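You operate a simulated robot arm through the tools that you are given. There is no shell and no other tool. Be economical: measure what you need, move in short steps, check, and stop when the job is done.

Carry out the task below with a simulated robot arm. There is one attempt and no reset: what you move stays moved.

TASK
Switch the lamp switch on.

It is judged by the outcome, as a careful person would: the job done as asked, and still so three seconds after it is handed in. It fails if anything else is knocked over, pushed out of place, dropped, spilled or broken.

THE ROBOT
A 6-joint arm with a two-finger parallel gripper, fixed in place. Base frame: the origin is at the foot of the arm, x ahead of it, y to its left, z up. Lengths are in mm, angles in degrees, forces in N, time in s.
Its first joint turns from -66.0 to 66.0 degrees. Payload 2.1 kg.
Tool frame: the origin (TCP) lies between the finger pads and is the grasp point; the fingertips stand 30 mm ahead of it; z points along the fingers, y is the line along which they close. The gripper opens to 94 mm. The fingers are 28 mm wide and 10 mm thick; the gripper's body (50 by 96 mm) begins 55 mm behind the TCP.
Orientation is told as [roll, pitch, yaw] about the base's x, y, z axes, in that order, counted from this pose: with the fingers straight down and closing along the base's y, the tool's x points along the base's -x, its y along +y and its z along -z.

THE INTERFACE
- The arm moves only by the tool apply_moves. Its argument "commands" is a list of rows, each a list of 7 numbers: the shift along the base's x, y, z in mm, then the turn, a rotation vector about the base's x, y, z in degrees, then the opening, from 0 (shut) to 1 (fully open). In form: [[tx, ty, tz, ax, ay, az, grip], ...]. A call has 1 to 12 rows; each row shifts and turns the commanded pose from where the row before left it. A row lasts 0.2 s, in which the tool goes at most 50 mm and 8.6 degrees; a call with a longer step from one row to the next is refused whole, and so is a gripper value outside its range. A pose out of reach is approached as far as the arm can. The call stops where the force on the tool passes 40 N (or 10 N more than at its start, if that is more) or the arm is blocked; 0.2 s more then pass. The fingers move at their own pace (about 72 mm/s each) and stop on an object; they squeeze with about 27 N. The grip force told is the motor's: it shows also when the fingers shut on nothing. Time passes only in rows, and 0.2 s behind the last, so rows that do not move let the fingers close. It gives the time, the measured TCP pose, the force on the tool (base axes), the opening and the grip force at its end, in the units of the frame above (readings bear some noise), and new pictures: "views" is both (left out), scene, wrist or none.
- Cameras (640 x 400 px; columns grow to the right, rows downward): "scene" is fixed at [64.4, -373.2, 498.4]; the picture's right is [0.72, -0.69, 0.00], its down [-0.30, -0.31, -0.90] and it looks along [0.63, 0.65, -0.43] (base axes); focal length 214 px, centre (320, 200). "wrist" rides on the gripper at [-37, 0, -58] in the tool frame; the picture's right is [0.00, -1.00, 0.00], its down [0.97, 0.00, -0.24] and it looks along [0.24, 0.00, 0.97] (tool axes); focal length 218 px, centre (320, 200).
- measure_at(camera, pixels): for up to 12 pixels [column, row] of the newest picture of that camera ("zoom" is the newest enlarged one), the place [x, y, z] in the base frame of the surface seen there, good to about 2 mm. No time passes.
- enlarge(camera, box): a new picture of the part [left, top, right, bottom] of that camera's present view, enlarged. No time passes.
- sign_off(): hands the job in; it is judged then, once.

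Work in short steps. Measure before you move; look again where a grasp or a placing could have gone wrong, and mend it. You have 60 turns and 120 pictures in all, those below and enlarged ones among them. Open the gripper and draw the arm clear of the work before you hand the job in, unless the task says otherwise; then end with one line.

The tools are called as a command line: name --pt "numbers of a row" for each row, then --argument value for the rest, lists and objects as JSON in quotes. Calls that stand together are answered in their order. apply_moves: Moves the arm, as the interface text tells. Its arguments: {"type":"object","properties":{"commands":{"type":"array","items":{"type":"array","items":{"type":"number"}}},"views":{"type":"string","enum":["both","scene","wrist","none"]}},"required":["commands"]} The other tools are called the same way: measure_at (camera, pixels) gives the place of the surface under pixels of a picture; enlarge (camera, box) takes an enlarged picture of a part of a camera's view; sign_off () hands the job in.

At the start:

```text
time: 0.0
tool_pos: [167.5, -211.4, 435.5]
ee_rot: [-0.1, 0.0, -0.1]
wrist_force: [-0.2, 0.3, -0.7]
opening: 94.1
grip_force: 0.1
```

scene: 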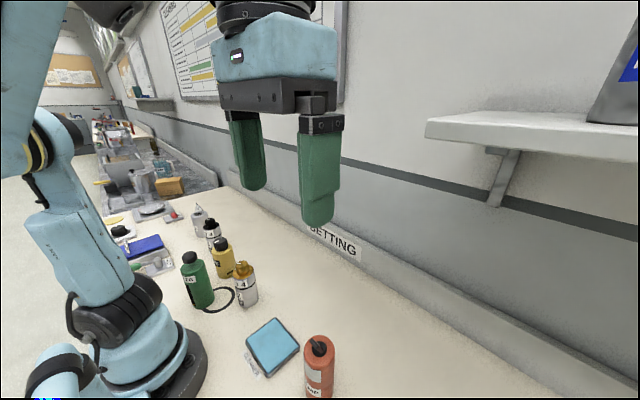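
wrist: 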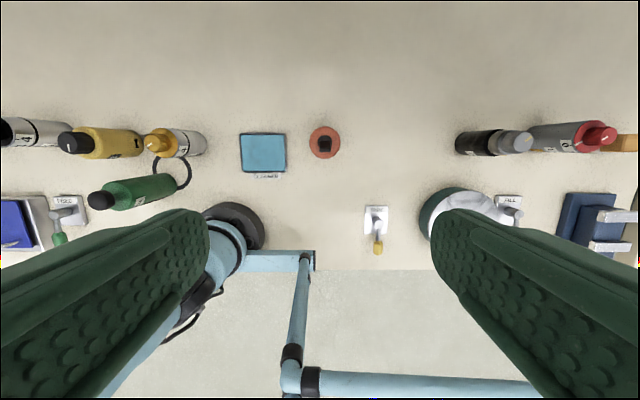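

The wrist picture shows lever plates at about (375,220), (68,215) and (510,205). I enlarge them to read their labels.

enlarge --camera "wrist" --box '[330, 180, 430, 270]'

enlarge --camera "wrist" --box '[0, 170, 120, 260]'

enlarge --camera "wrist" --box '[410, 110, 640, 260]'

enlarge --camera "scene" --box '[90, 190, 290, 320]'

```text
4.44 times, centred on (380, 225) of wrist
```

zoom: 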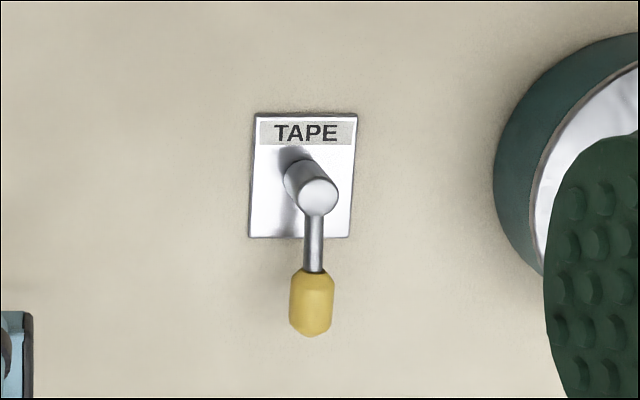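

```text
4.44 times, centred on (60, 215) of wrist
```

zoom: 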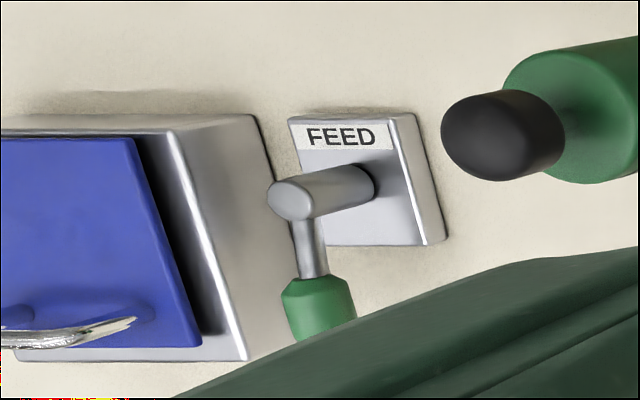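

```text
2.67 times, centred on (525, 185) of wrist
```

zoom: 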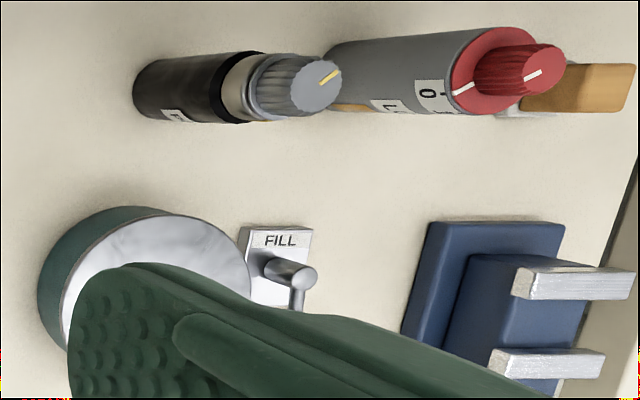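

```text
3.08 times, centred on (190, 255) of scene
```

zoom: 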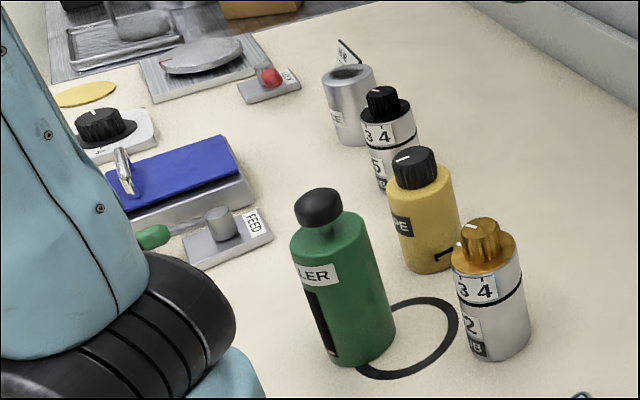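

None of the three plates read so far (TAPE, FEED, FILL) is the lamp. I look further along the bench, at the red-knobbed switch near (175,217) and beyond it, and at the blue box.

enlarge --camera "scene" --box '[80, 100, 230, 240]'

enlarge --camera "scene" --box '[220, 300, 360, 400]'

enlarge --camera "scene" --box '[135, 195, 225, 245]'

```text
2.86 times, centred on (155, 170) of scene
```

zoom: 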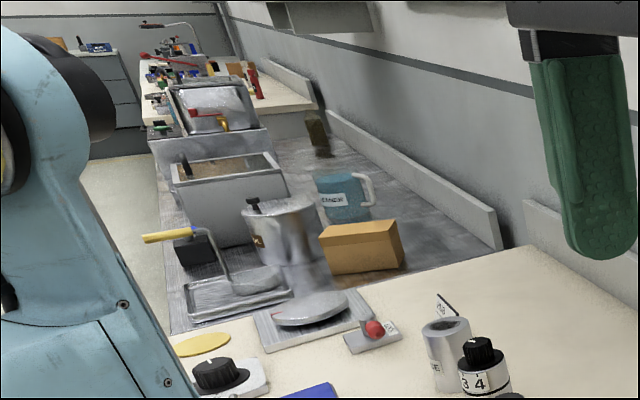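

```text
4.00 times, centred on (290, 350) of scene
```

zoom: 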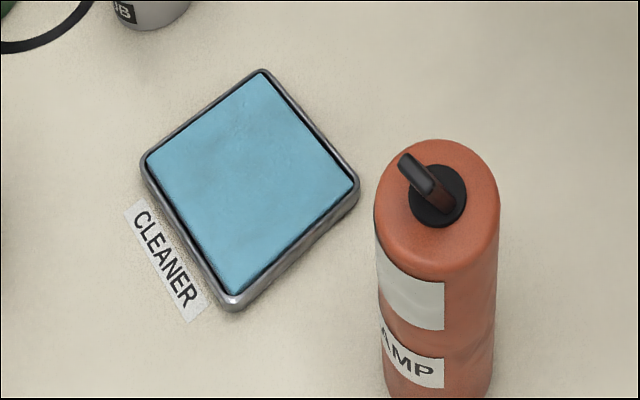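

```text
7.11 times, centred on (180, 220) of scene
```

zoom: 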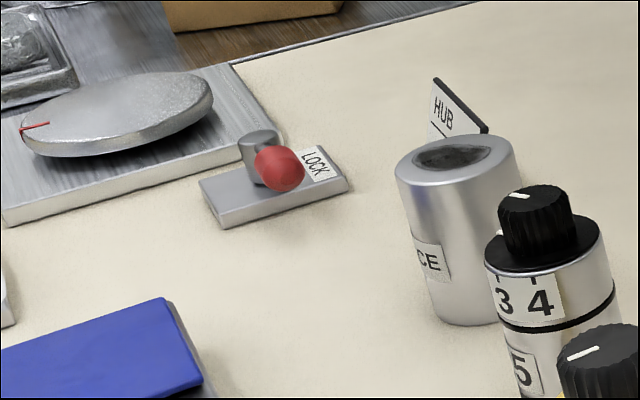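

The red cylinder at (318,365) carries a label ending in "AMP" and has a toggle on top. I measure it, and enlarge it in both views.

measure_at --camera "scene" --pixels '[[319, 348], [314, 341], [310, 352], [330, 352], [318, 339], [322, 390], [272, 350]]'

enlarge --camera "scene" --box '[290, 325, 350, 400]'

enlarge --camera "wrist" --box '[290, 115, 360, 170]'

```text
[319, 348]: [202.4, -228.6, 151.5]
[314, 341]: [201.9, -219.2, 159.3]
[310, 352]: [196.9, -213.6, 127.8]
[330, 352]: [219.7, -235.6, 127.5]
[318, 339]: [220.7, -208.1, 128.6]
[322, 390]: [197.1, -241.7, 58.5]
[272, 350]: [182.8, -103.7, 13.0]
```

```text
5.33 times, centred on (320, 362) of scene
```

zoom: 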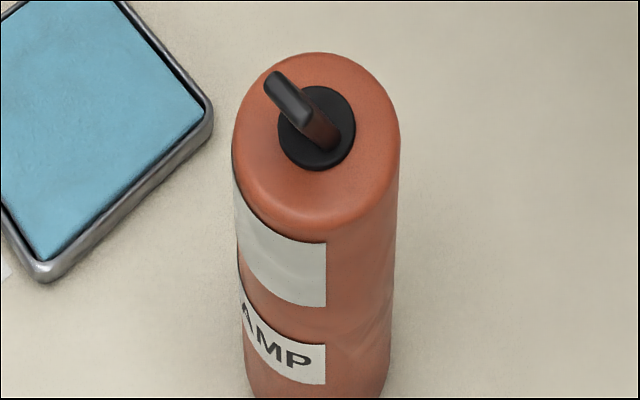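

```text
7.27 times, centred on (325, 142) of wrist
```

zoom: 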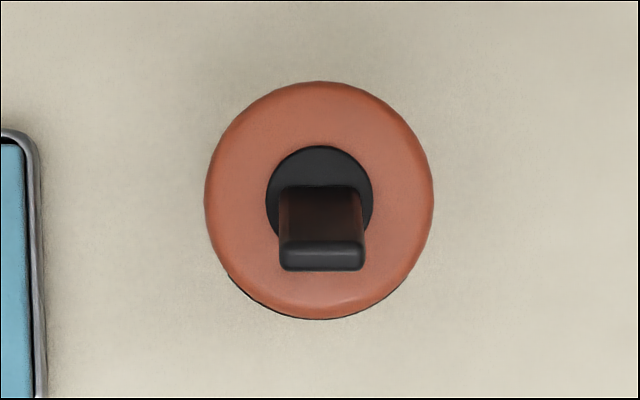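

The toggle on the LAMP post leans towards -x, with its tip near (202,-220,158). The pivot is at about (212,-222,130). I need to read the label on its front, so I tilt the wrist camera towards +x from a safe height.

apply_moves --pt "-6 -1 -15 0 -7 0 1" --pt "-6 -1 -15 0 -7 0 1" --pt "-6 -2 -15 0 -7 0 1" --pt "-6 -2 -15 0 -7 0 1" --pt "-6 -2 -15 0 -7 0 1" --pt "-6 -2 -15 0 -7 0 1" --pt "-6 -1 -15 0 -7 0 1"

```text
time: 1.6
tool_pos: [232.4, -168.7, 330.0]
ee_rot: [-0.1, -49.1, -0.1]
wrist_force: [0.2, -0.4, 0.4]
opening: 94.0
grip_force: 0.0
out of reach, approached as far as the arm can: row 3, 4, 5, 6, 7
```

scene: 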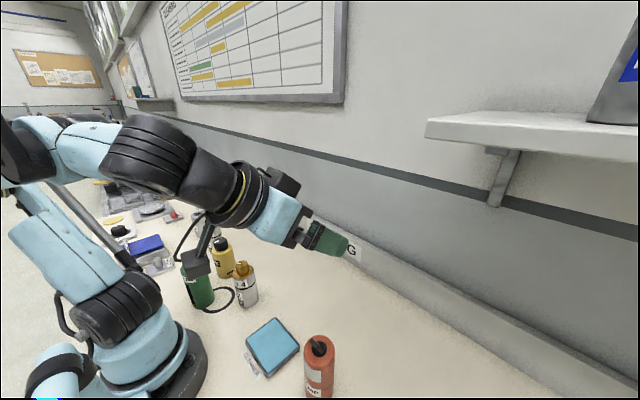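
wrist: 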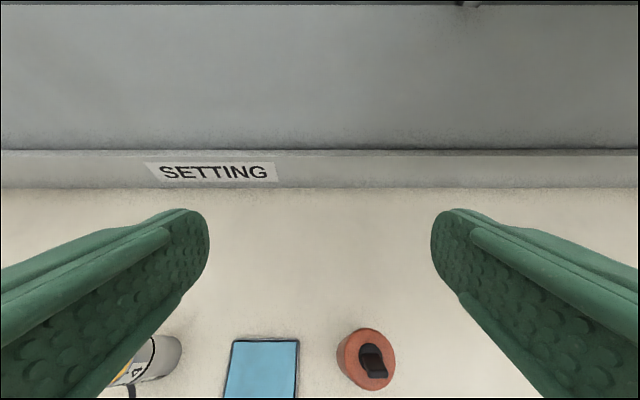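

The post shows at (365,358), but the tilt is at the reach limit. I go back to upright and turn the tool about z instead, so the camera rides on the robot side and looks outward.

apply_moves --pt "6 5 15 0 8 0 1" --pt "6 5 15 0 8 0 1" --pt "6 5 10 0 8 0 1" --pt "6 5 10 0 8 0 1" --pt "6 5 0 0 8 0 1" --pt "6 5 0 0 9 0 1" --views "none"

```text
refused: row 6 steps farther than a row can; nothing moved
```

apply_moves --pt "6 5 15 0 8 0 1" --pt "6 5 15 0 8 0 1" --pt "6 5 10 0 8 0 1" --pt "6 5 10 0 8 0 1" --pt "6 5 0 0 8 0 1" --pt "6 5 0 0 8 0 1" --pt "0 0 0 0 1 0 1" --views "none"

```text
time: 3.2
tool_pos: [268.5, -139.5, 380.5]
ee_rot: [-0.2, 0.2, 0.0]
wrist_force: [0.3, 0.6, -0.3]
opening: 94.1
grip_force: 0.1
```

Upright again at (268,-140,380). I turn about +z in stages while shifting towards (210,-110,350).

apply_moves --pt "-5 2 -2 0 0 8.5 1" --pt "-5 2 -2 0 0 8.5 1" --pt "-5 2 -2 0 0 8.5 1" --pt "-5 2 -2 0 0 8.5 1" --pt "-5 2 -2 0 0 8.5 1" --pt "-5 2 -2 0 0 8.5 1" --pt "-5 2 -2 0 0 8.5 1" --pt "-5 2 -2 0 0 8.5 1" --pt "-5 2 -2 0 0 8.5 1" --pt "-5 2 -2 0 0 8.5 1" --pt "-5 2 -2 0 0 8.5 1" --pt "-5 2 -2 0 0 8.5 1"

```text
time: 5.8
tool_pos: [208.9, -116.2, 354.9]
ee_rot: [-0.2, -0.3, 102.1]
wrist_force: [-0.3, 1.0, 0.8]
opening: 93.9
grip_force: 0.2
```

scene: 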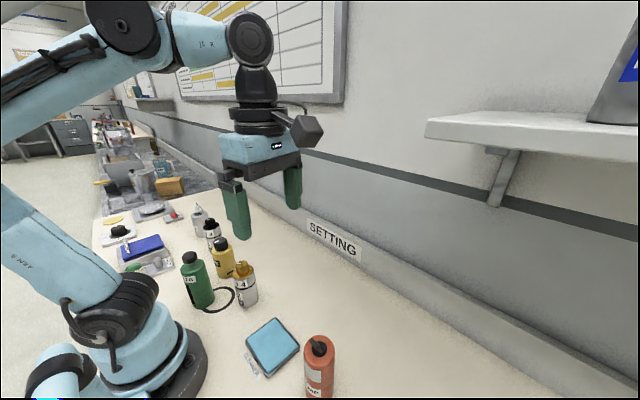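
wrist: 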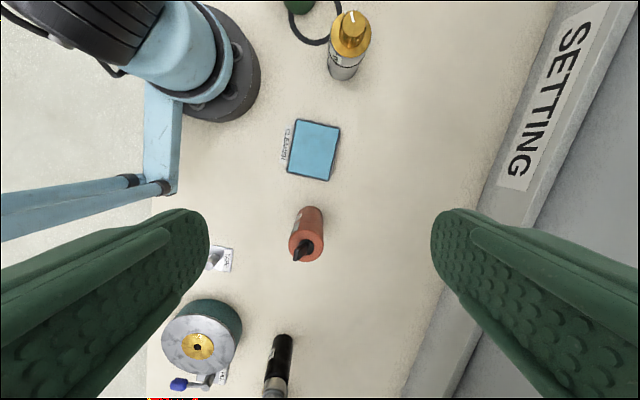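

The post at (305,235) now shows its robot-facing side, so I enlarge it.

enlarge --camera "wrist" --box '[270, 195, 340, 270]'

enlarge --camera "wrist" --box '[140, 280, 320, 400]'

```text
5.33 times, centred on (305, 232) of wrist
```

zoom: 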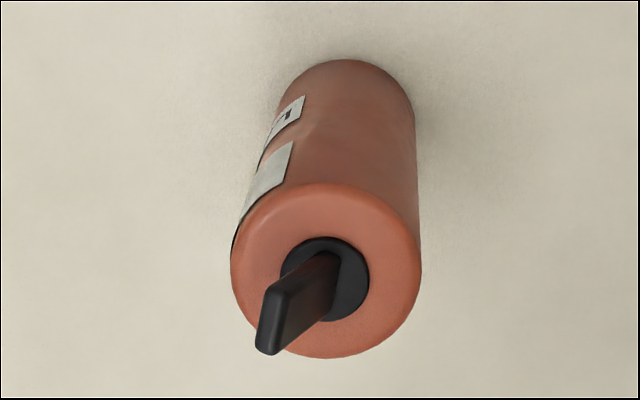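

```text
3.33 times, centred on (230, 340) of wrist
```

zoom: 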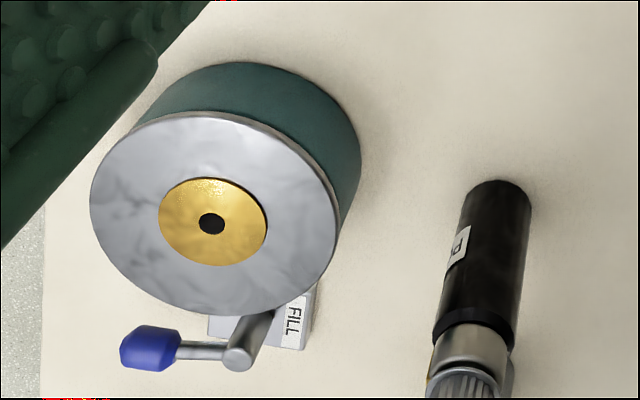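

Both labels face -x. I keep turning and go to the -x side of the post at about (160,-190).

apply_moves --pt "-5 -8 -3 0 0 8.5 1" --pt "-5 -8 -3 0 0 8.5 1" --pt "-5 -8 -3 0 0 8.5 1" --pt "-5 -8 -3 0 0 8.5 1" --pt "-5 -8 -3 0 0 8.5 1" --pt "-5 -8 -3 0 0 8.5 1" --pt "-5 -8 -3 0 0 8.5 1" --pt "-5 -8 -3 0 0 8.5 1" --pt "-5 -8 -3 0 0 8.5 1" --views "wrist"

```text
time: 7.8
tool_pos: [215.7, 22.2, 329.6]
ee_rot: [0.1, 0.1, 178.4]
wrist_force: [0.6, 1.3, -0.1]
opening: 94.0
grip_force: 0.1
out of reach, approached as far as the arm can: row 4, 5, 6, 7, 8, 9
```

wrist: 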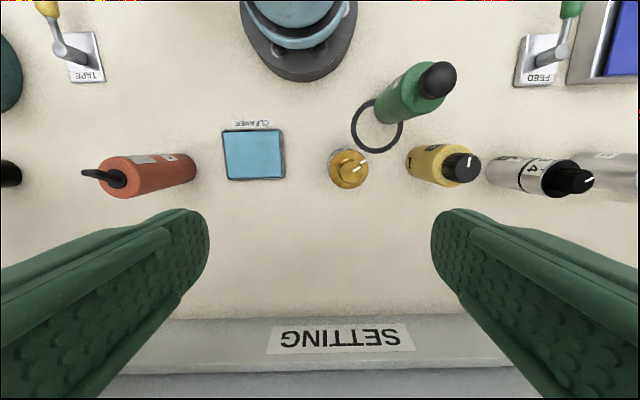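

The arm swung over to y=22 because of the wrist limit, but the post's labels show at (150,160). I enlarge them.

enlarge --camera "wrist" --box '[75, 140, 205, 210]'

```text
4.92 times, centred on (140, 175) of wrist
```

zoom: 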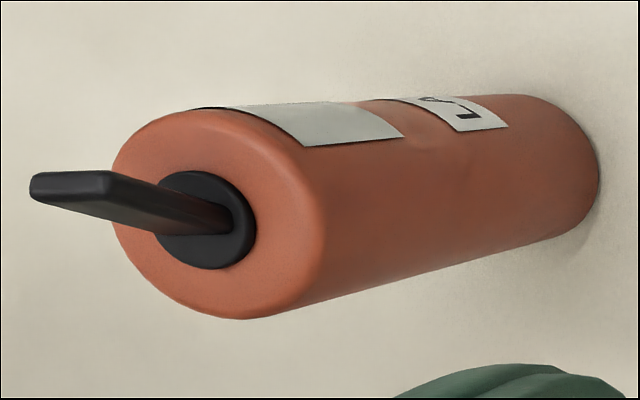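

The label reads LAMP, and its upper plate looks blank from here. I enlarge it once more from the scene side for any ON/OFF mark.

enlarge --camera "scene" --box '[300, 330, 340, 400]'

enlarge --camera "wrist" --box '[120, 150, 180, 180]'

enlarge --camera "scene" --box '[150, 0, 350, 110]'

```text
5.71 times, centred on (320, 365) of scene
```

zoom: 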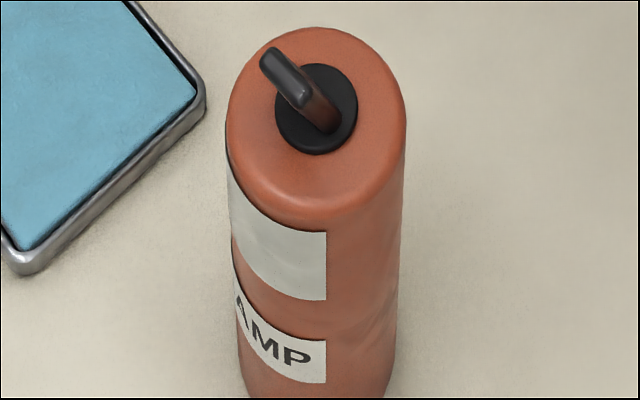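

```text
10.67 times, centred on (150, 165) of wrist
```

zoom: 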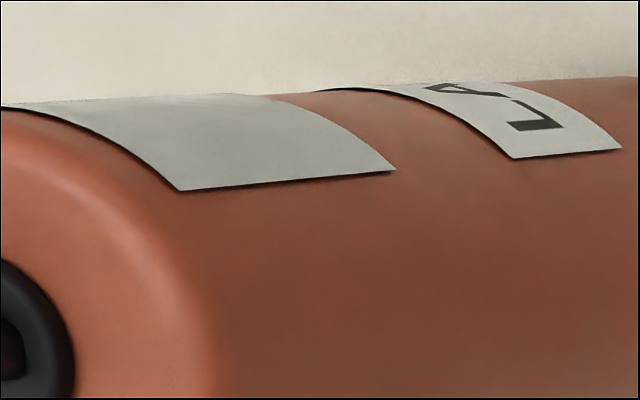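

```text
3.20 times, centred on (250, 55) of scene
```

zoom: 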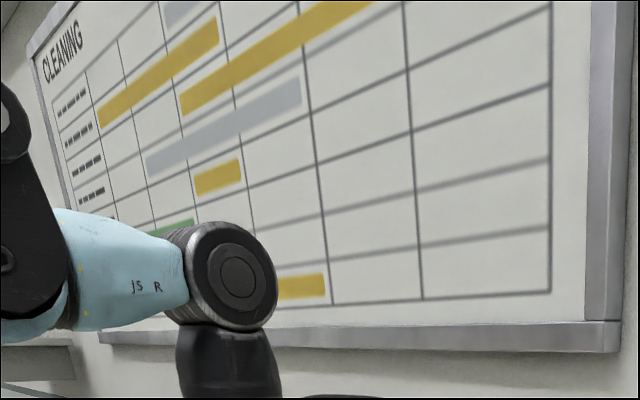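

No ON/OFF marks anywhere, so on must be the lever's other throw, towards +x. I measure the lever closely before approaching.

measure_at --camera "wrist" --pixels '[[84, 173], [95, 175], [98, 171], [108, 178], [122, 186], [128, 183], [130, 172], [112, 192]]'

measure_at --camera "scene" --pixels '[[318, 344], [320, 347], [322, 353], [323, 349], [317, 340], [316, 338], [319, 342]]'

```text
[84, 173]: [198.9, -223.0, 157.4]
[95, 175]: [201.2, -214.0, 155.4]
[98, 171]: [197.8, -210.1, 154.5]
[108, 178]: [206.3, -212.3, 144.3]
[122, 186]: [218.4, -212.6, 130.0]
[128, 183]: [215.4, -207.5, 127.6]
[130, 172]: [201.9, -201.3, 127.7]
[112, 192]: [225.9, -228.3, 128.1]
```

```text
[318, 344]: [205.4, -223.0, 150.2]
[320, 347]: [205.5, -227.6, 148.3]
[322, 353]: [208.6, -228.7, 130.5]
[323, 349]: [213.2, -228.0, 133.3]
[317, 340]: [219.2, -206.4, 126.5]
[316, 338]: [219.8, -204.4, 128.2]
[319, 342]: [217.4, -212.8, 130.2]
```

The lever tip spans y -211 to -228 at x≈197, z≈157. I turn back and shut the gripper, then move behind the lever at x≈165.

apply_moves --pt "0 -5 4 0 0 -8.5 0.5" --pt "0 -5 4 0 0 -8.5 0" --pt "0 -5 4 0 0 -8.5 0" --pt "0 -5 4 0 0 -8.5 0" --pt "0 -5 4 0 0 -8.5 0" --pt "0 -10 0 0 0 -8.5 0" --pt "0 -10 0 0 0 -8.5 0" --pt "0 -10 0 0 0 -8.5 0" --pt "0 -10 0 0 0 -8.5 0" --pt "0 -10 0 0 0 -8.5 0" --pt "0 -10 0 0 0 -8.5 0" --pt "0 -10 0 0 0 -8.5 0" --views "none"

apply_moves --pt "-5 -16 0 0 0 -8.5 0" --pt "-5 -16 0 0 0 -8.5 0" --pt "-5 -16 0 0 0 -8.5 0" --pt "-5 -16 0 0 0 -8.5 0" --pt "-5 -16 0 0 0 -8.5 0" --pt "-5 -16 0 0 0 -8.5 0" --pt "-5 -16 0 0 0 -8.5 0" --pt "-5 -16 0 0 0 -8.5 0" --pt "-5 -16 0 0 0 -8.4 0"

```text
time: 10.4
tool_pos: [215.7, -73.9, 349.7]
ee_rot: [-0.1, 0.0, 76.3]
wrist_force: [-0.5, -0.5, 0.0]
opening: 0.0
grip_force: 27.5
```

```text
time: 12.4
tool_pos: [171.4, -217.9, 348.8]
ee_rot: [0.0, 0.0, -0.1]
wrist_force: [0.0, -0.3, 0.4]
opening: 0.1
grip_force: 27.5
```

scene: 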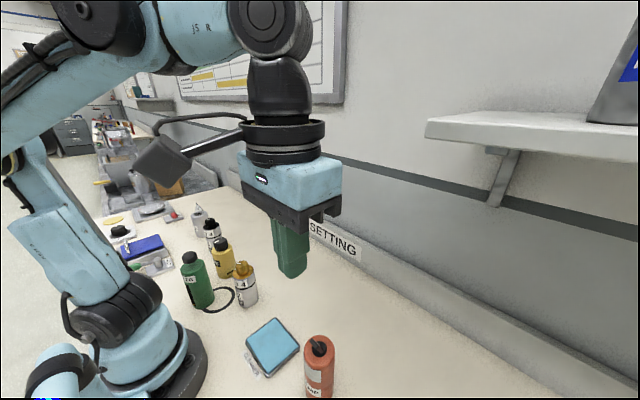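
wrist: 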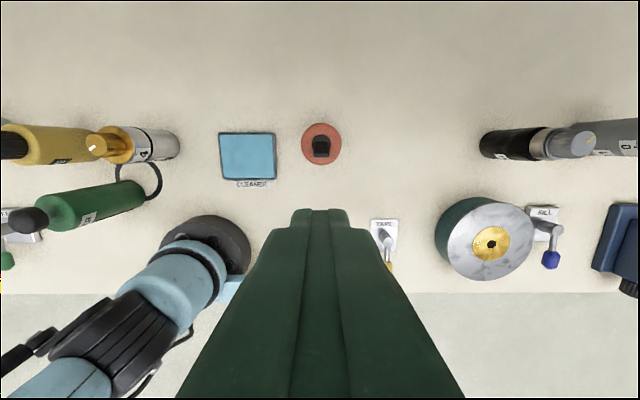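

Behind the lever with the fingers shut. I lower to TCP z≈177, which puts the tips at 147, above the post top at 128.

apply_moves --pt "-4 -1 -40 0 0 0 0" --pt "0 0 -40 0 0 0 0" --pt "0 0 -40 0 0 0 0" --pt "0 0 -30 0 0 0 0" --pt "0 0 -22 0 0 0 0"

```text
time: 13.6
tool_pos: [168.8, -219.8, 177.1]
ee_rot: [-0.1, 0.0, 0.0]
wrist_force: [0.1, -0.6, -0.5]
opening: 0.0
grip_force: 27.0
```

scene: 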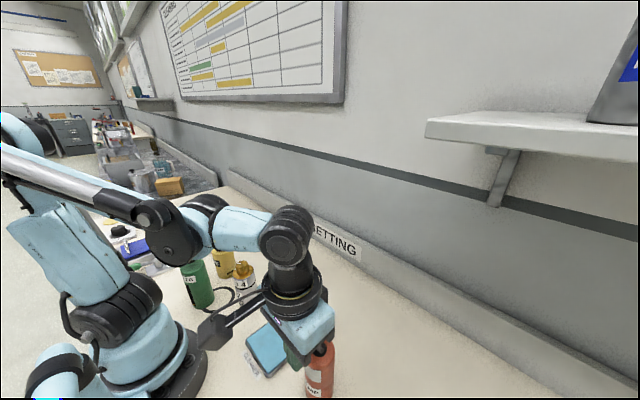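
wrist: 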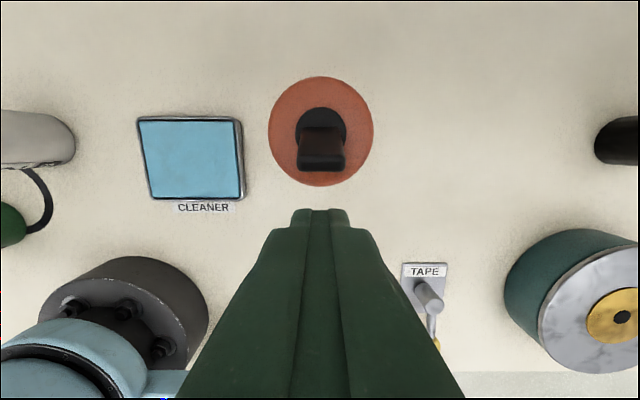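

The fingers are aligned in y with the lever at (321,150). I push +x in small steps.

apply_moves --pt "8 0 0 0 0 0 0" --pt "6 0 0 0 0 0 0" --pt "5 0 0 0 0 0 0" --pt "5 0 0 0 0 0 0" --pt "5 0 0 0 0 0 0" --views "wrist"

```text
time: 14.8
tool_pos: [194.9, -219.1, 176.3]
ee_rot: [-0.2, -0.1, 0.0]
wrist_force: [-0.6, 0.2, 0.4]
opening: 0.0
grip_force: 26.8
```

wrist: 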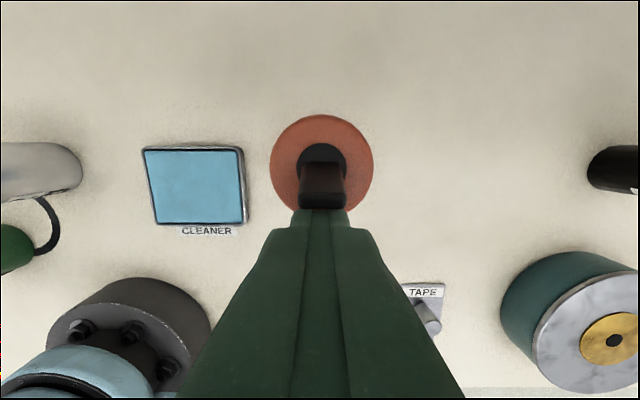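

Almost touching and no force yet, so I carry on.

apply_moves --pt "5 0 0 0 0 0 0" --pt "5 0 0 0 0 0 0" --pt "5 0 0 0 0 0 0" --views "wrist"

```text
time: 15.6
tool_pos: [211.2, -218.8, 177.4]
ee_rot: [-0.1, 0.0, 0.1]
wrist_force: [-0.5, -0.2, 0.3]
opening: 0.3
grip_force: 27.2
```

wrist: 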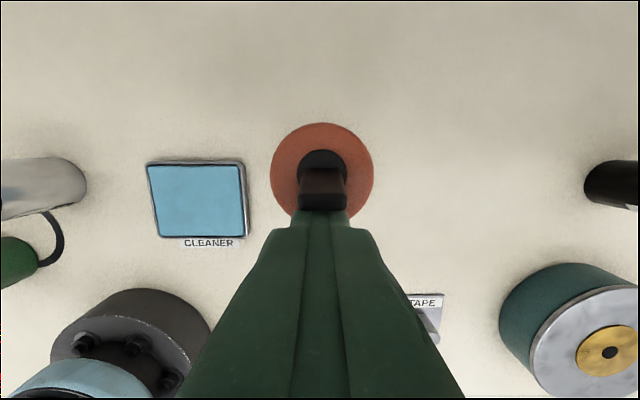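

The lever is moving up with the finger at low force, so I keep pushing.

apply_moves --pt "5 0 0 0 0 0 0" --pt "5 0 0 0 0 0 0" --pt "4 0 0 0 0 0 0"

```text
time: 16.4
tool_pos: [224.8, -218.0, 177.9]
ee_rot: [-0.1, 0.0, 0.1]
wrist_force: [-0.8, -0.9, -0.4]
opening: 0.0
grip_force: 27.1
```

scene: 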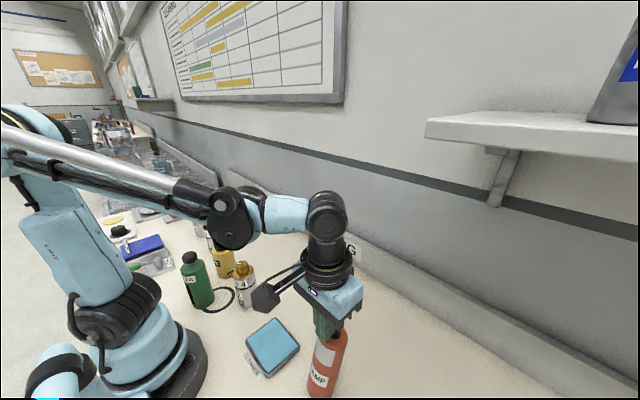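
wrist: 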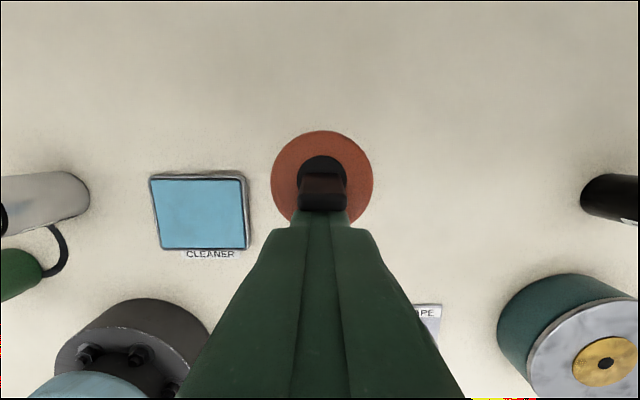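

The post is leaning in the scene view at (325,360), so it is free-standing and is being tipped. I back off slowly so it settles upright.

apply_moves --pt "-3 0 0 0 0 0 0" --pt "-3 0 0 0 0 0 0" --pt "-3 0 0 0 0 0 0" --pt "-3 0 0 0 0 0 0" --pt "-3 0 0 0 0 0 0" --pt "-3 0 0 0 0 0 0" --pt "-3 0 0 0 0 0 0" --pt "-3 0 0 0 0 0 0" --pt "-3 0 0 0 0 0 0"

```text
time: 18.4
tool_pos: [197.5, -218.7, 177.3]
ee_rot: [-0.2, -0.1, -0.1]
wrist_force: [-0.4, 0.2, -0.5]
opening: 0.0
grip_force: 27.2
```

scene: 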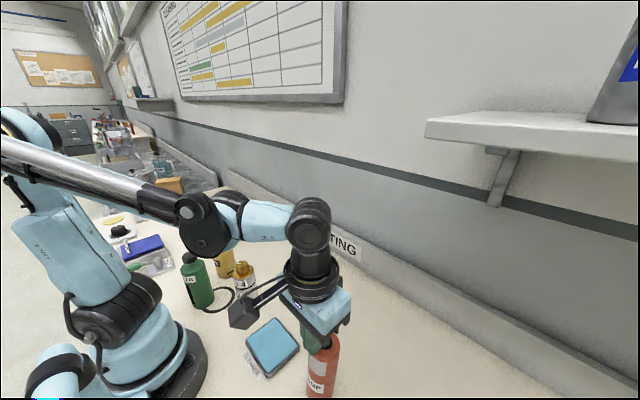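
wrist: 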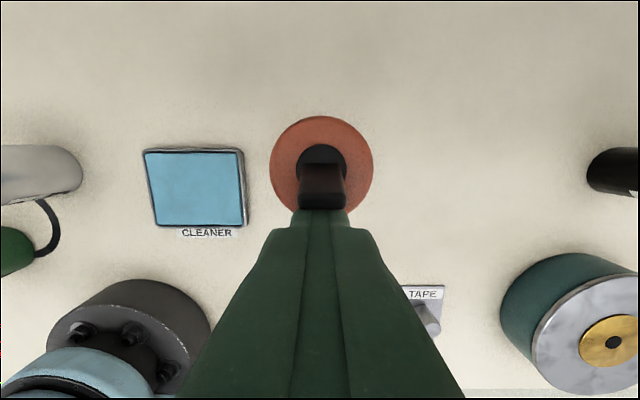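

It appears to have come back. I withdraw fully and check the post's place.

apply_moves --pt "-8 0 0 0 0 0 0" --pt "-10 0 0 0 0 0 0" --pt "-8 0 0 0 0 0 0" --pt "0 0 40 0 0 0 0" --pt "0 0 40 0 0 0 0" --pt "0 0 40 0 0 0 0"

enlarge --camera "scene" --box '[220, 300, 360, 400]'

measure_at --camera "scene" --pixels '[[319, 348], [314, 341], [310, 352], [330, 352], [318, 339], [322, 390]]'

```text
time: 19.8
tool_pos: [170.6, -218.4, 297.0]
ee_rot: [0.0, 0.0, -0.1]
wrist_force: [0.0, 0.2, -0.2]
opening: 0.2
grip_force: 27.3
```

scene: 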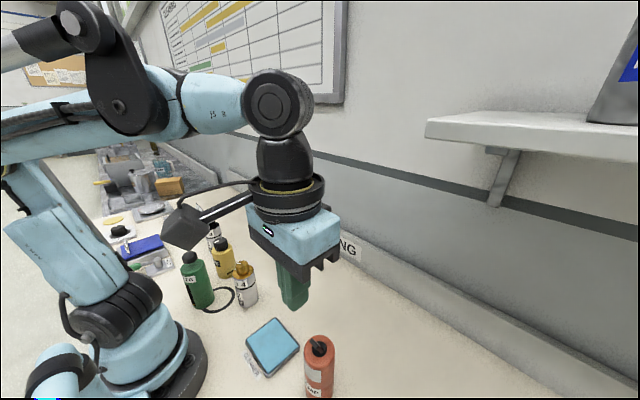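
wrist: 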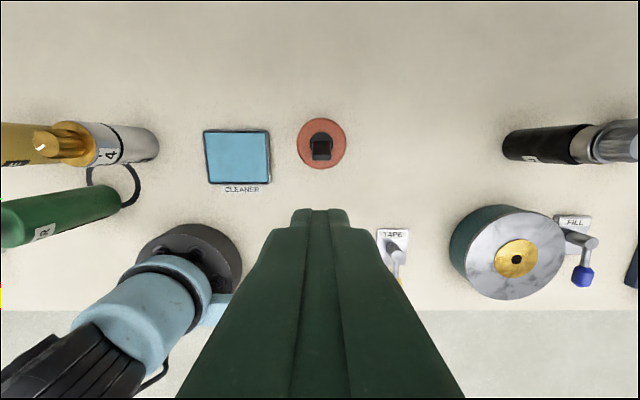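

```text
4.00 times, centred on (290, 350) of scene
```

zoom: 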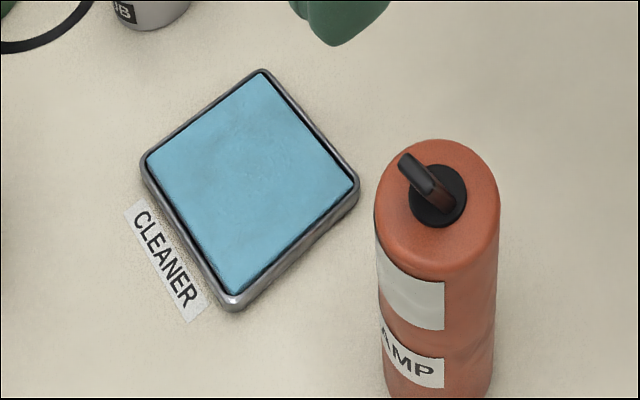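

```text
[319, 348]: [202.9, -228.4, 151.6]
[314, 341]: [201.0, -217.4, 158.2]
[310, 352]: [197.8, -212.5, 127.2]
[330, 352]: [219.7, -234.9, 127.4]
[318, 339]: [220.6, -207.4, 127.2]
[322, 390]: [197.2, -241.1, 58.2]
```

The post returned exactly to its place. It is light and free-standing, so a plain push tips it. Instead I will grip the lever from both sides, aligned with its lean, and rotate it about its pivot at about (214,-220,128), which keeps the post held down. First I tilt and open above it.

apply_moves --pt "0 0 -5 0 -6 0 0.5" --pt "0 0 -5 0 -6 0 0.5" --pt "0 0 -5 0 -6 0 0.5" --pt "0 -1 -5 0 -6 0 0.5"

```text
time: 20.8
tool_pos: [185.4, -214.5, 278.3]
ee_rot: [-0.2, -23.9, 0.2]
wrist_force: [-1.1, 1.0, 0.2]
opening: 47.1
grip_force: 0.1
out of reach, approached as far as the arm can: row 4
```

scene: 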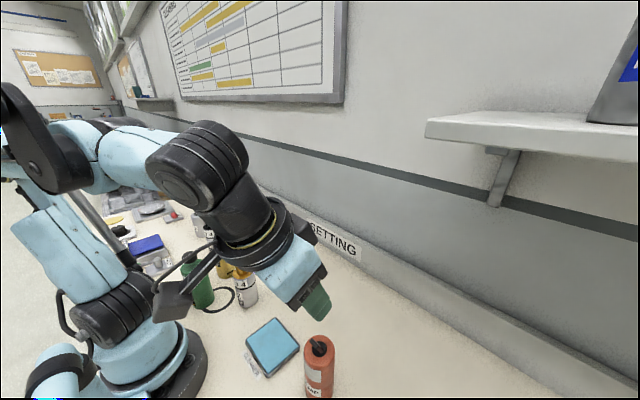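
wrist: 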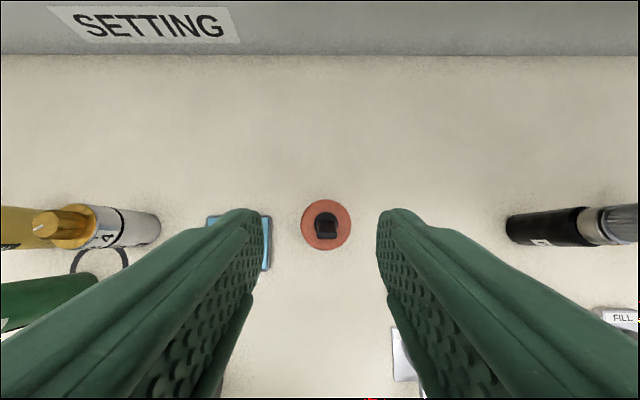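

At the tilt limit here. I ease the tilt to about -20° and lower to z≈212, staying above the lever top at 158.

apply_moves --pt "0 -2 -22 0 2 0 0.5" --pt "0 -2 -22 0 2 0 0.5" --pt "0 -1 -22 0 0 0 0.5" --views "wrist"

```text
time: 21.6
tool_pos: [187.4, -217.8, 210.4]
ee_rot: [-0.1, -20.0, 0.0]
wrist_force: [0.1, 0.4, -0.5]
opening: 47.2
grip_force: 0.0
```

wrist: 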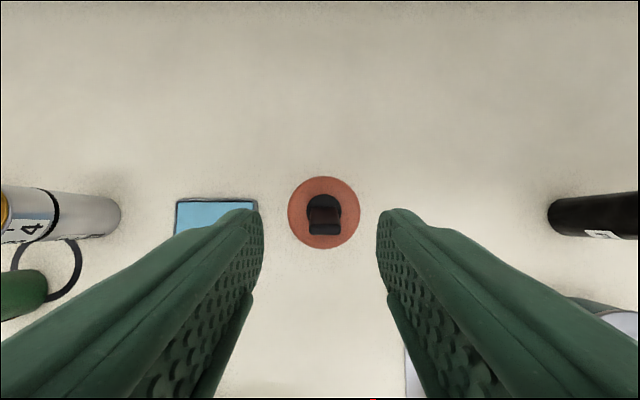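

The lever is centred at column 323, so I shift y by -1.8 mm and descend along the tool axis to (198.5,-219.6,167).

apply_moves --pt "2 -1.8 -13 0 0 0 0.5" --pt "3 0 -12 0 0 0 0.5" --pt "3 0 -10 0 0 0 0.5" --pt "3 0 -8 0 0 0 0.5"

```text
time: 22.6
tool_pos: [197.1, -221.6, 167.8]
ee_rot: [-0.1, -20.0, 0.0]
wrist_force: [-0.1, -0.1, -0.2]
opening: 46.8
grip_force: 0.0
```

scene: 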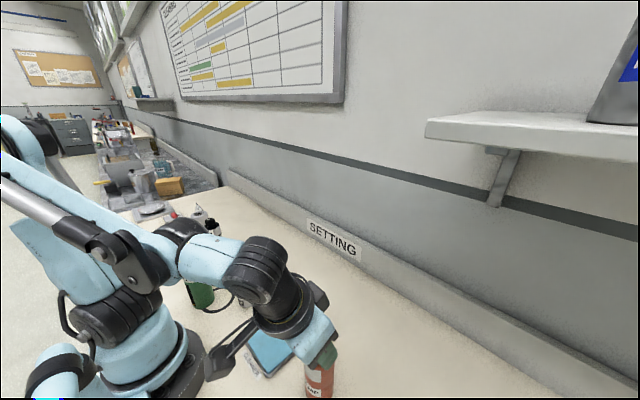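
wrist: 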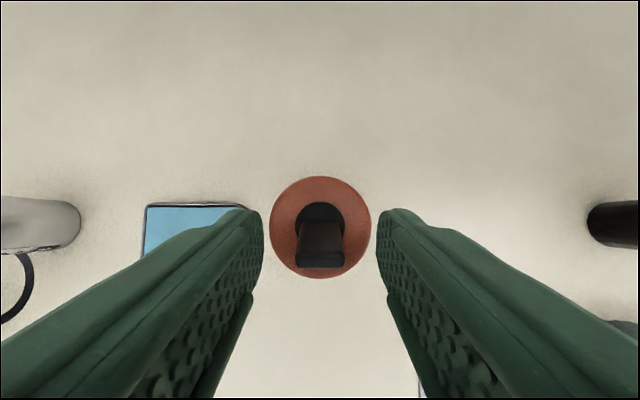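

The lever at (320,245) sits centred between the pads, so I close on it.

apply_moves --pt "0 0 0 0 0 0 0.35" --pt "0 0 0 0 0 0 0.25" --pt "0 0 0 0 0 0 0.15" --pt "0 0 0 0 0 0 0.1" --pt "0 0 0 0 0 0 0.1" --views "wrist"

```text
time: 23.8
tool_pos: [196.2, -220.2, 169.0]
ee_rot: [-0.1, -20.0, 0.1]
wrist_force: [0.0, 0.4, -0.6]
opening: 17.1
grip_force: 26.4
```

wrist: 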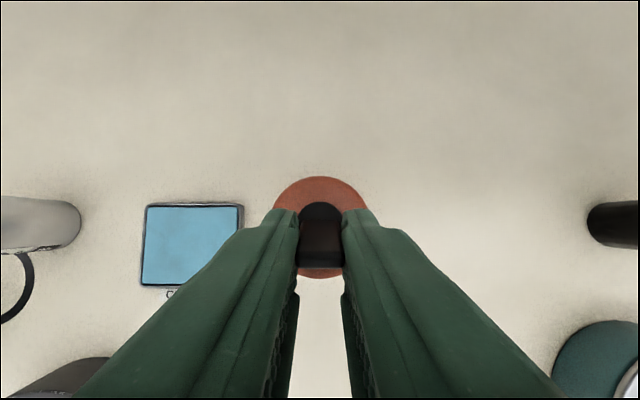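

Gripped at 17.1 mm. I press slightly down and begin the arc about the pivot in 5° steps.

apply_moves --pt "0 0 -1 0 0 0 0.1" --pt "3.6 0 1.2 0 5 0 0.1" --pt "3.7 0 1.0 0 5 0 0.1" --pt "3.8 0 0.7 0 5 0 0.1"

```text
time: 24.8
tool_pos: [207.7, -220.9, 169.8]
ee_rot: [-0.2, -4.9, 0.0]
wrist_force: [-4.5, 1.3, 23.1]
opening: 17.3
grip_force: 26.3
```

scene: 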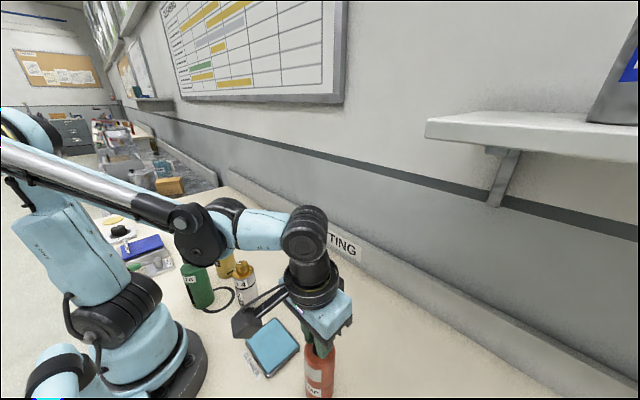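
wrist: 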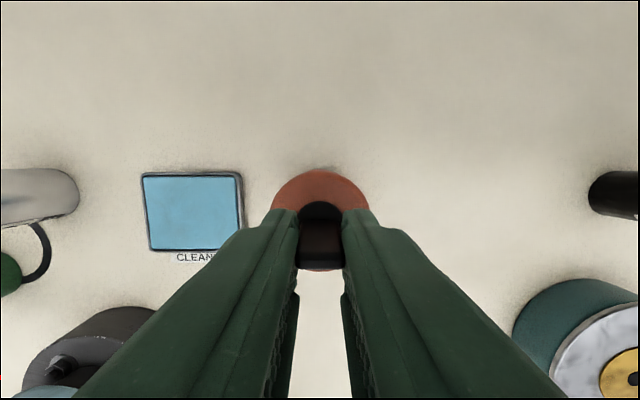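

The force shows 23 N of press-down, so the post is being held. I check that it is upright.

enlarge --camera "scene" --box '[270, 310, 370, 400]'

```text
4.44 times, centred on (320, 355) of scene
```

zoom: 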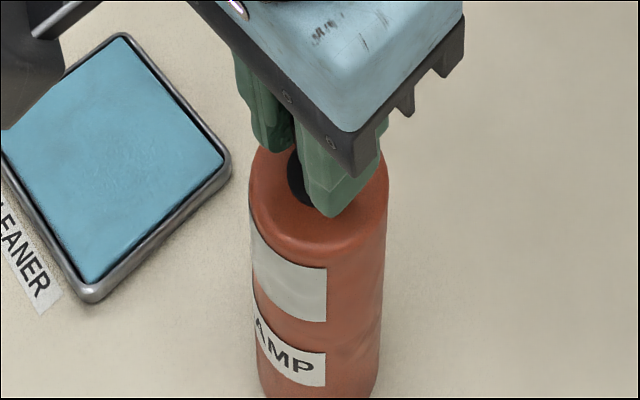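

The post is upright and in place: its label corners are at the same pixels (321,397) and (321,370). I continue the arc.

apply_moves --pt "3.8 0 0.6 0 5 0 0.1" --pt "3.8 0 0.2 0 5 0 0.1" --pt "3.9 0 -0.2 0 5 0 0.1"

enlarge --camera "scene" --box '[270, 310, 370, 400]'

```text
time: 25.6
tool_pos: [219.1, -219.8, 169.8]
ee_rot: [-0.1, 10.0, 0.0]
wrist_force: [0.7, 0.4, 0.1]
opening: 17.5
grip_force: 26.8
```

scene: 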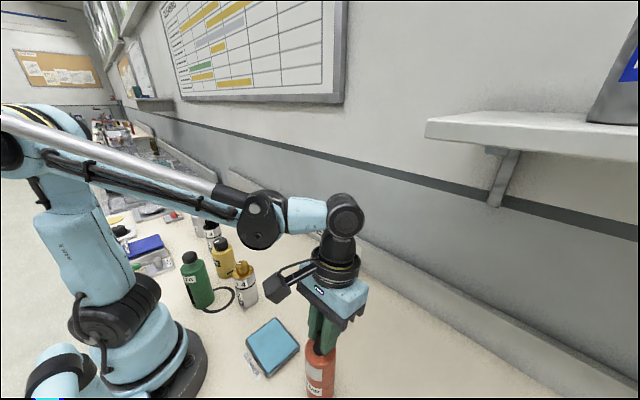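
wrist: 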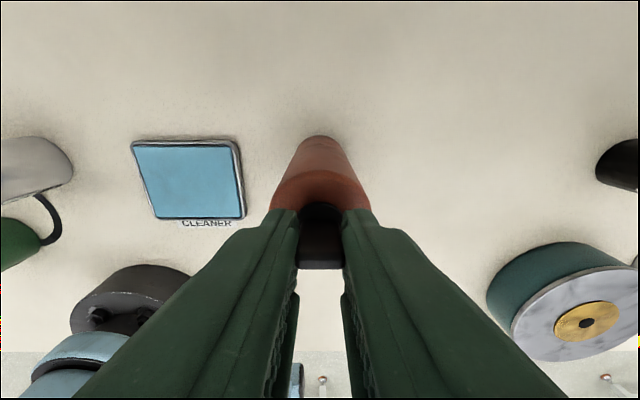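

```text
4.44 times, centred on (320, 355) of scene
```

zoom: 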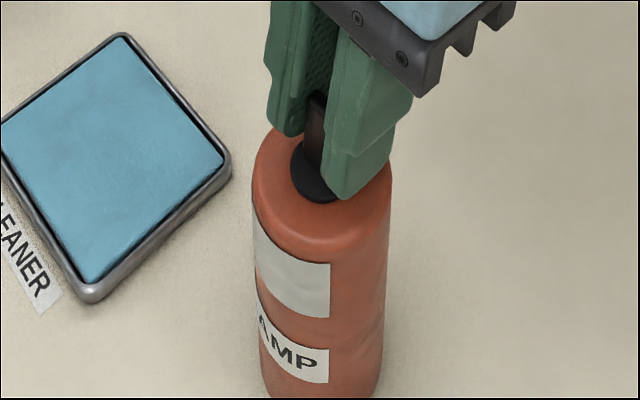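

The lever has turned with the gripper to about +7°, and the post is nearly still, perhaps unloaded by about 1 mm. I continue with a little more downward bias.

apply_moves --pt "0 0 -1 0 0 0 0.1" --pt "3.7 0 -0.8 0 5 0 0.1" --pt "3.7 0 -1.2 0 5 0 0.1"

enlarge --camera "scene" --box '[270, 310, 370, 400]'

```text
time: 26.4
tool_pos: [226.0, -219.7, 168.1]
ee_rot: [-0.1, 20.1, 0.1]
wrist_force: [3.3, 1.1, 21.5]
opening: 17.2
grip_force: 26.9
```

scene: 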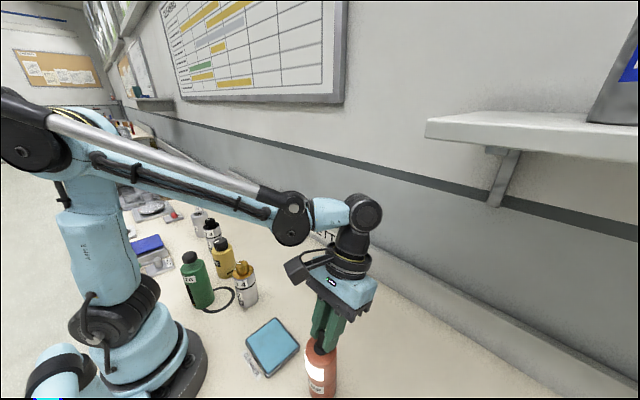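
wrist: 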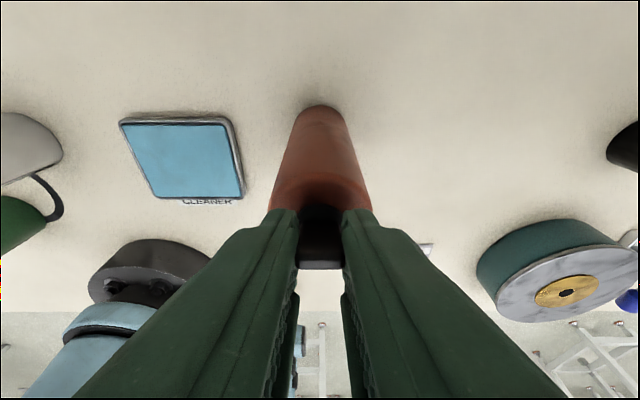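

```text
4.44 times, centred on (320, 355) of scene
```

zoom: 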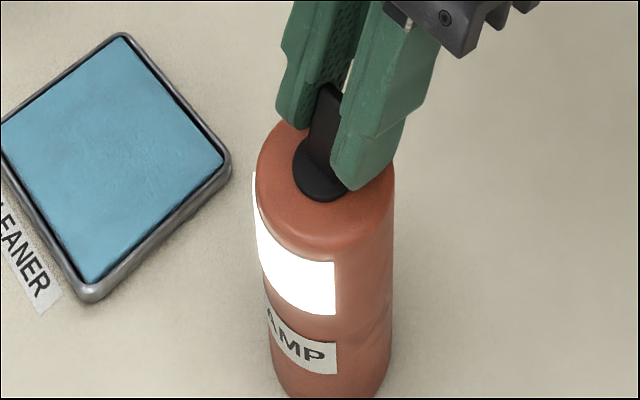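

The plate has lit up, so the lamp is on. The post has shifted slightly, with its label corner about 3 px away, so I measure whether it leans or slid.

measure_at --camera "zoom" --pixels '[[300, 230], [380, 215], [290, 385], [370, 385], [333, 345], [333, 300]]'

measure_at --camera "wrist" --pixels '[[320, 107], [320, 115], [300, 120], [340, 120], [320, 150], [320, 180]]'

```text
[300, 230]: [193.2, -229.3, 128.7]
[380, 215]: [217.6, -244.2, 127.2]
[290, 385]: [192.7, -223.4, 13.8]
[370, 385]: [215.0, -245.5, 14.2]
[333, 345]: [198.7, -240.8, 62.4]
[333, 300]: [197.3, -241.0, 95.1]
```

```text
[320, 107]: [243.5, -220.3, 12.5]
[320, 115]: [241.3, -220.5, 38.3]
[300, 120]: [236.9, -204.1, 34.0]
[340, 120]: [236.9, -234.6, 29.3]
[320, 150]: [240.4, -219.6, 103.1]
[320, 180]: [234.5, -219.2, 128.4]
```

The post is essentially upright. I ease off the downward press before releasing.

apply_moves --pt "0 0 0.5 0 0 0 0.1" --pt "-0.5 0 0.5 0 0 0 0.1" --views "scene"

enlarge --camera "scene" --box '[270, 310, 370, 400]'

```text
time: 27.0
tool_pos: [226.7, -220.1, 167.5]
ee_rot: [-0.1, 19.9, 0.0]
wrist_force: [0.7, -0.6, 3.1]
opening: 17.3
grip_force: 26.9
```

scene: 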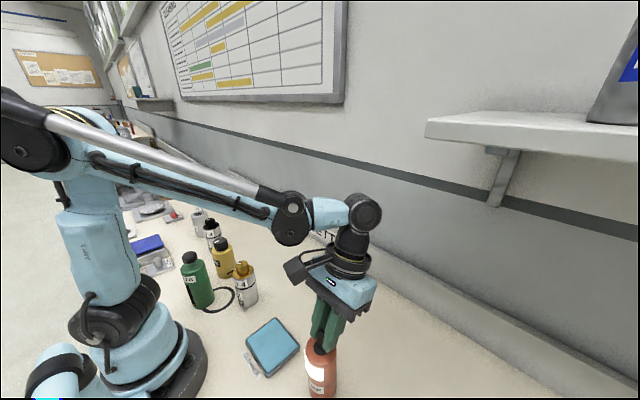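

```text
4.44 times, centred on (320, 355) of scene
```

zoom: 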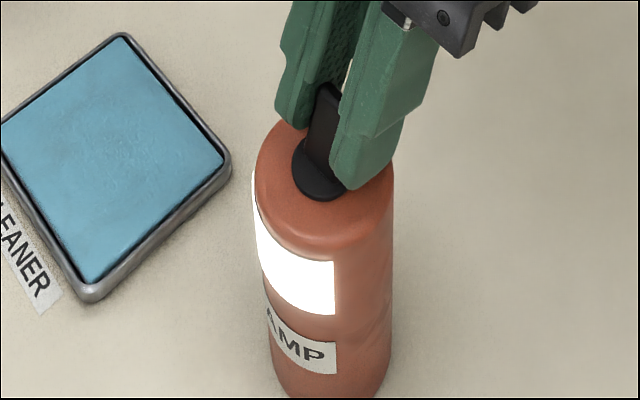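

Downward force is now 3 N. The post's foot may have slid a few mm in +x. I release gently, draw up along the tool axis, and then measure.

apply_moves --pt "0 0 0 0 0 0 0.25" --pt "0 0 0 0 0 0 0.45" --pt "0 0 0 0 0 0 0.5" --pt "4 0 12 0 0 0 0.5" --pt "8 0 24 0 0 0 0.5" --pt "-8 0 30 0 -5 0 0.5" --pt "-15 0 35 0 -5 0 0.5" --pt "-15 0 30 0 -5 0 0.5" --pt "-15 0 0 0 -5 0 0.5"

enlarge --camera "scene" --box '[220, 300, 360, 400]'

measure_at --camera "scene" --pixels '[[310, 352], [330, 352], [318, 339], [322, 390], [312, 380], [330, 380]]'

```text
time: 29.0
tool_pos: [184.4, -220.5, 299.4]
ee_rot: [-0.2, -0.2, 0.0]
wrist_force: [0.3, -0.2, -0.2]
opening: 47.1
grip_force: 0.1
```

scene: 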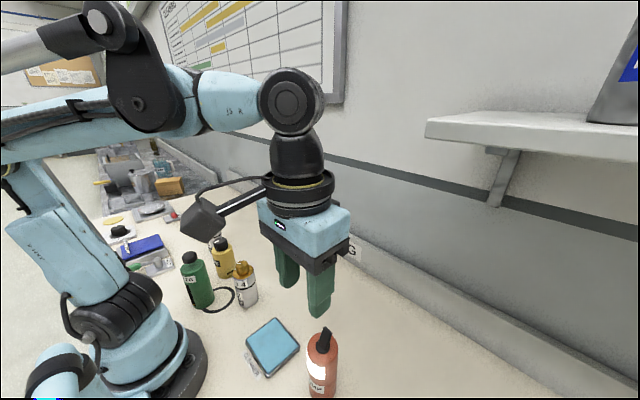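
wrist: 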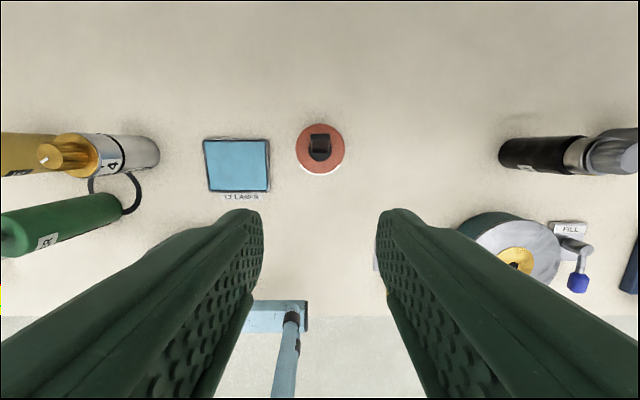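

```text
4.00 times, centred on (290, 350) of scene
```

zoom: 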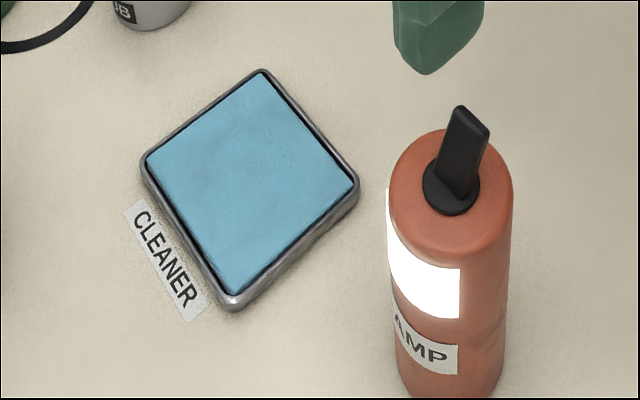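

```text
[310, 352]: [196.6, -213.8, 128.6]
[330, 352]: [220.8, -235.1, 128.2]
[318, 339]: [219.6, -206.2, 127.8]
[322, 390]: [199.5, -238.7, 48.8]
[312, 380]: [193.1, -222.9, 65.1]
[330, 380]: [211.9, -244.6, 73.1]
```

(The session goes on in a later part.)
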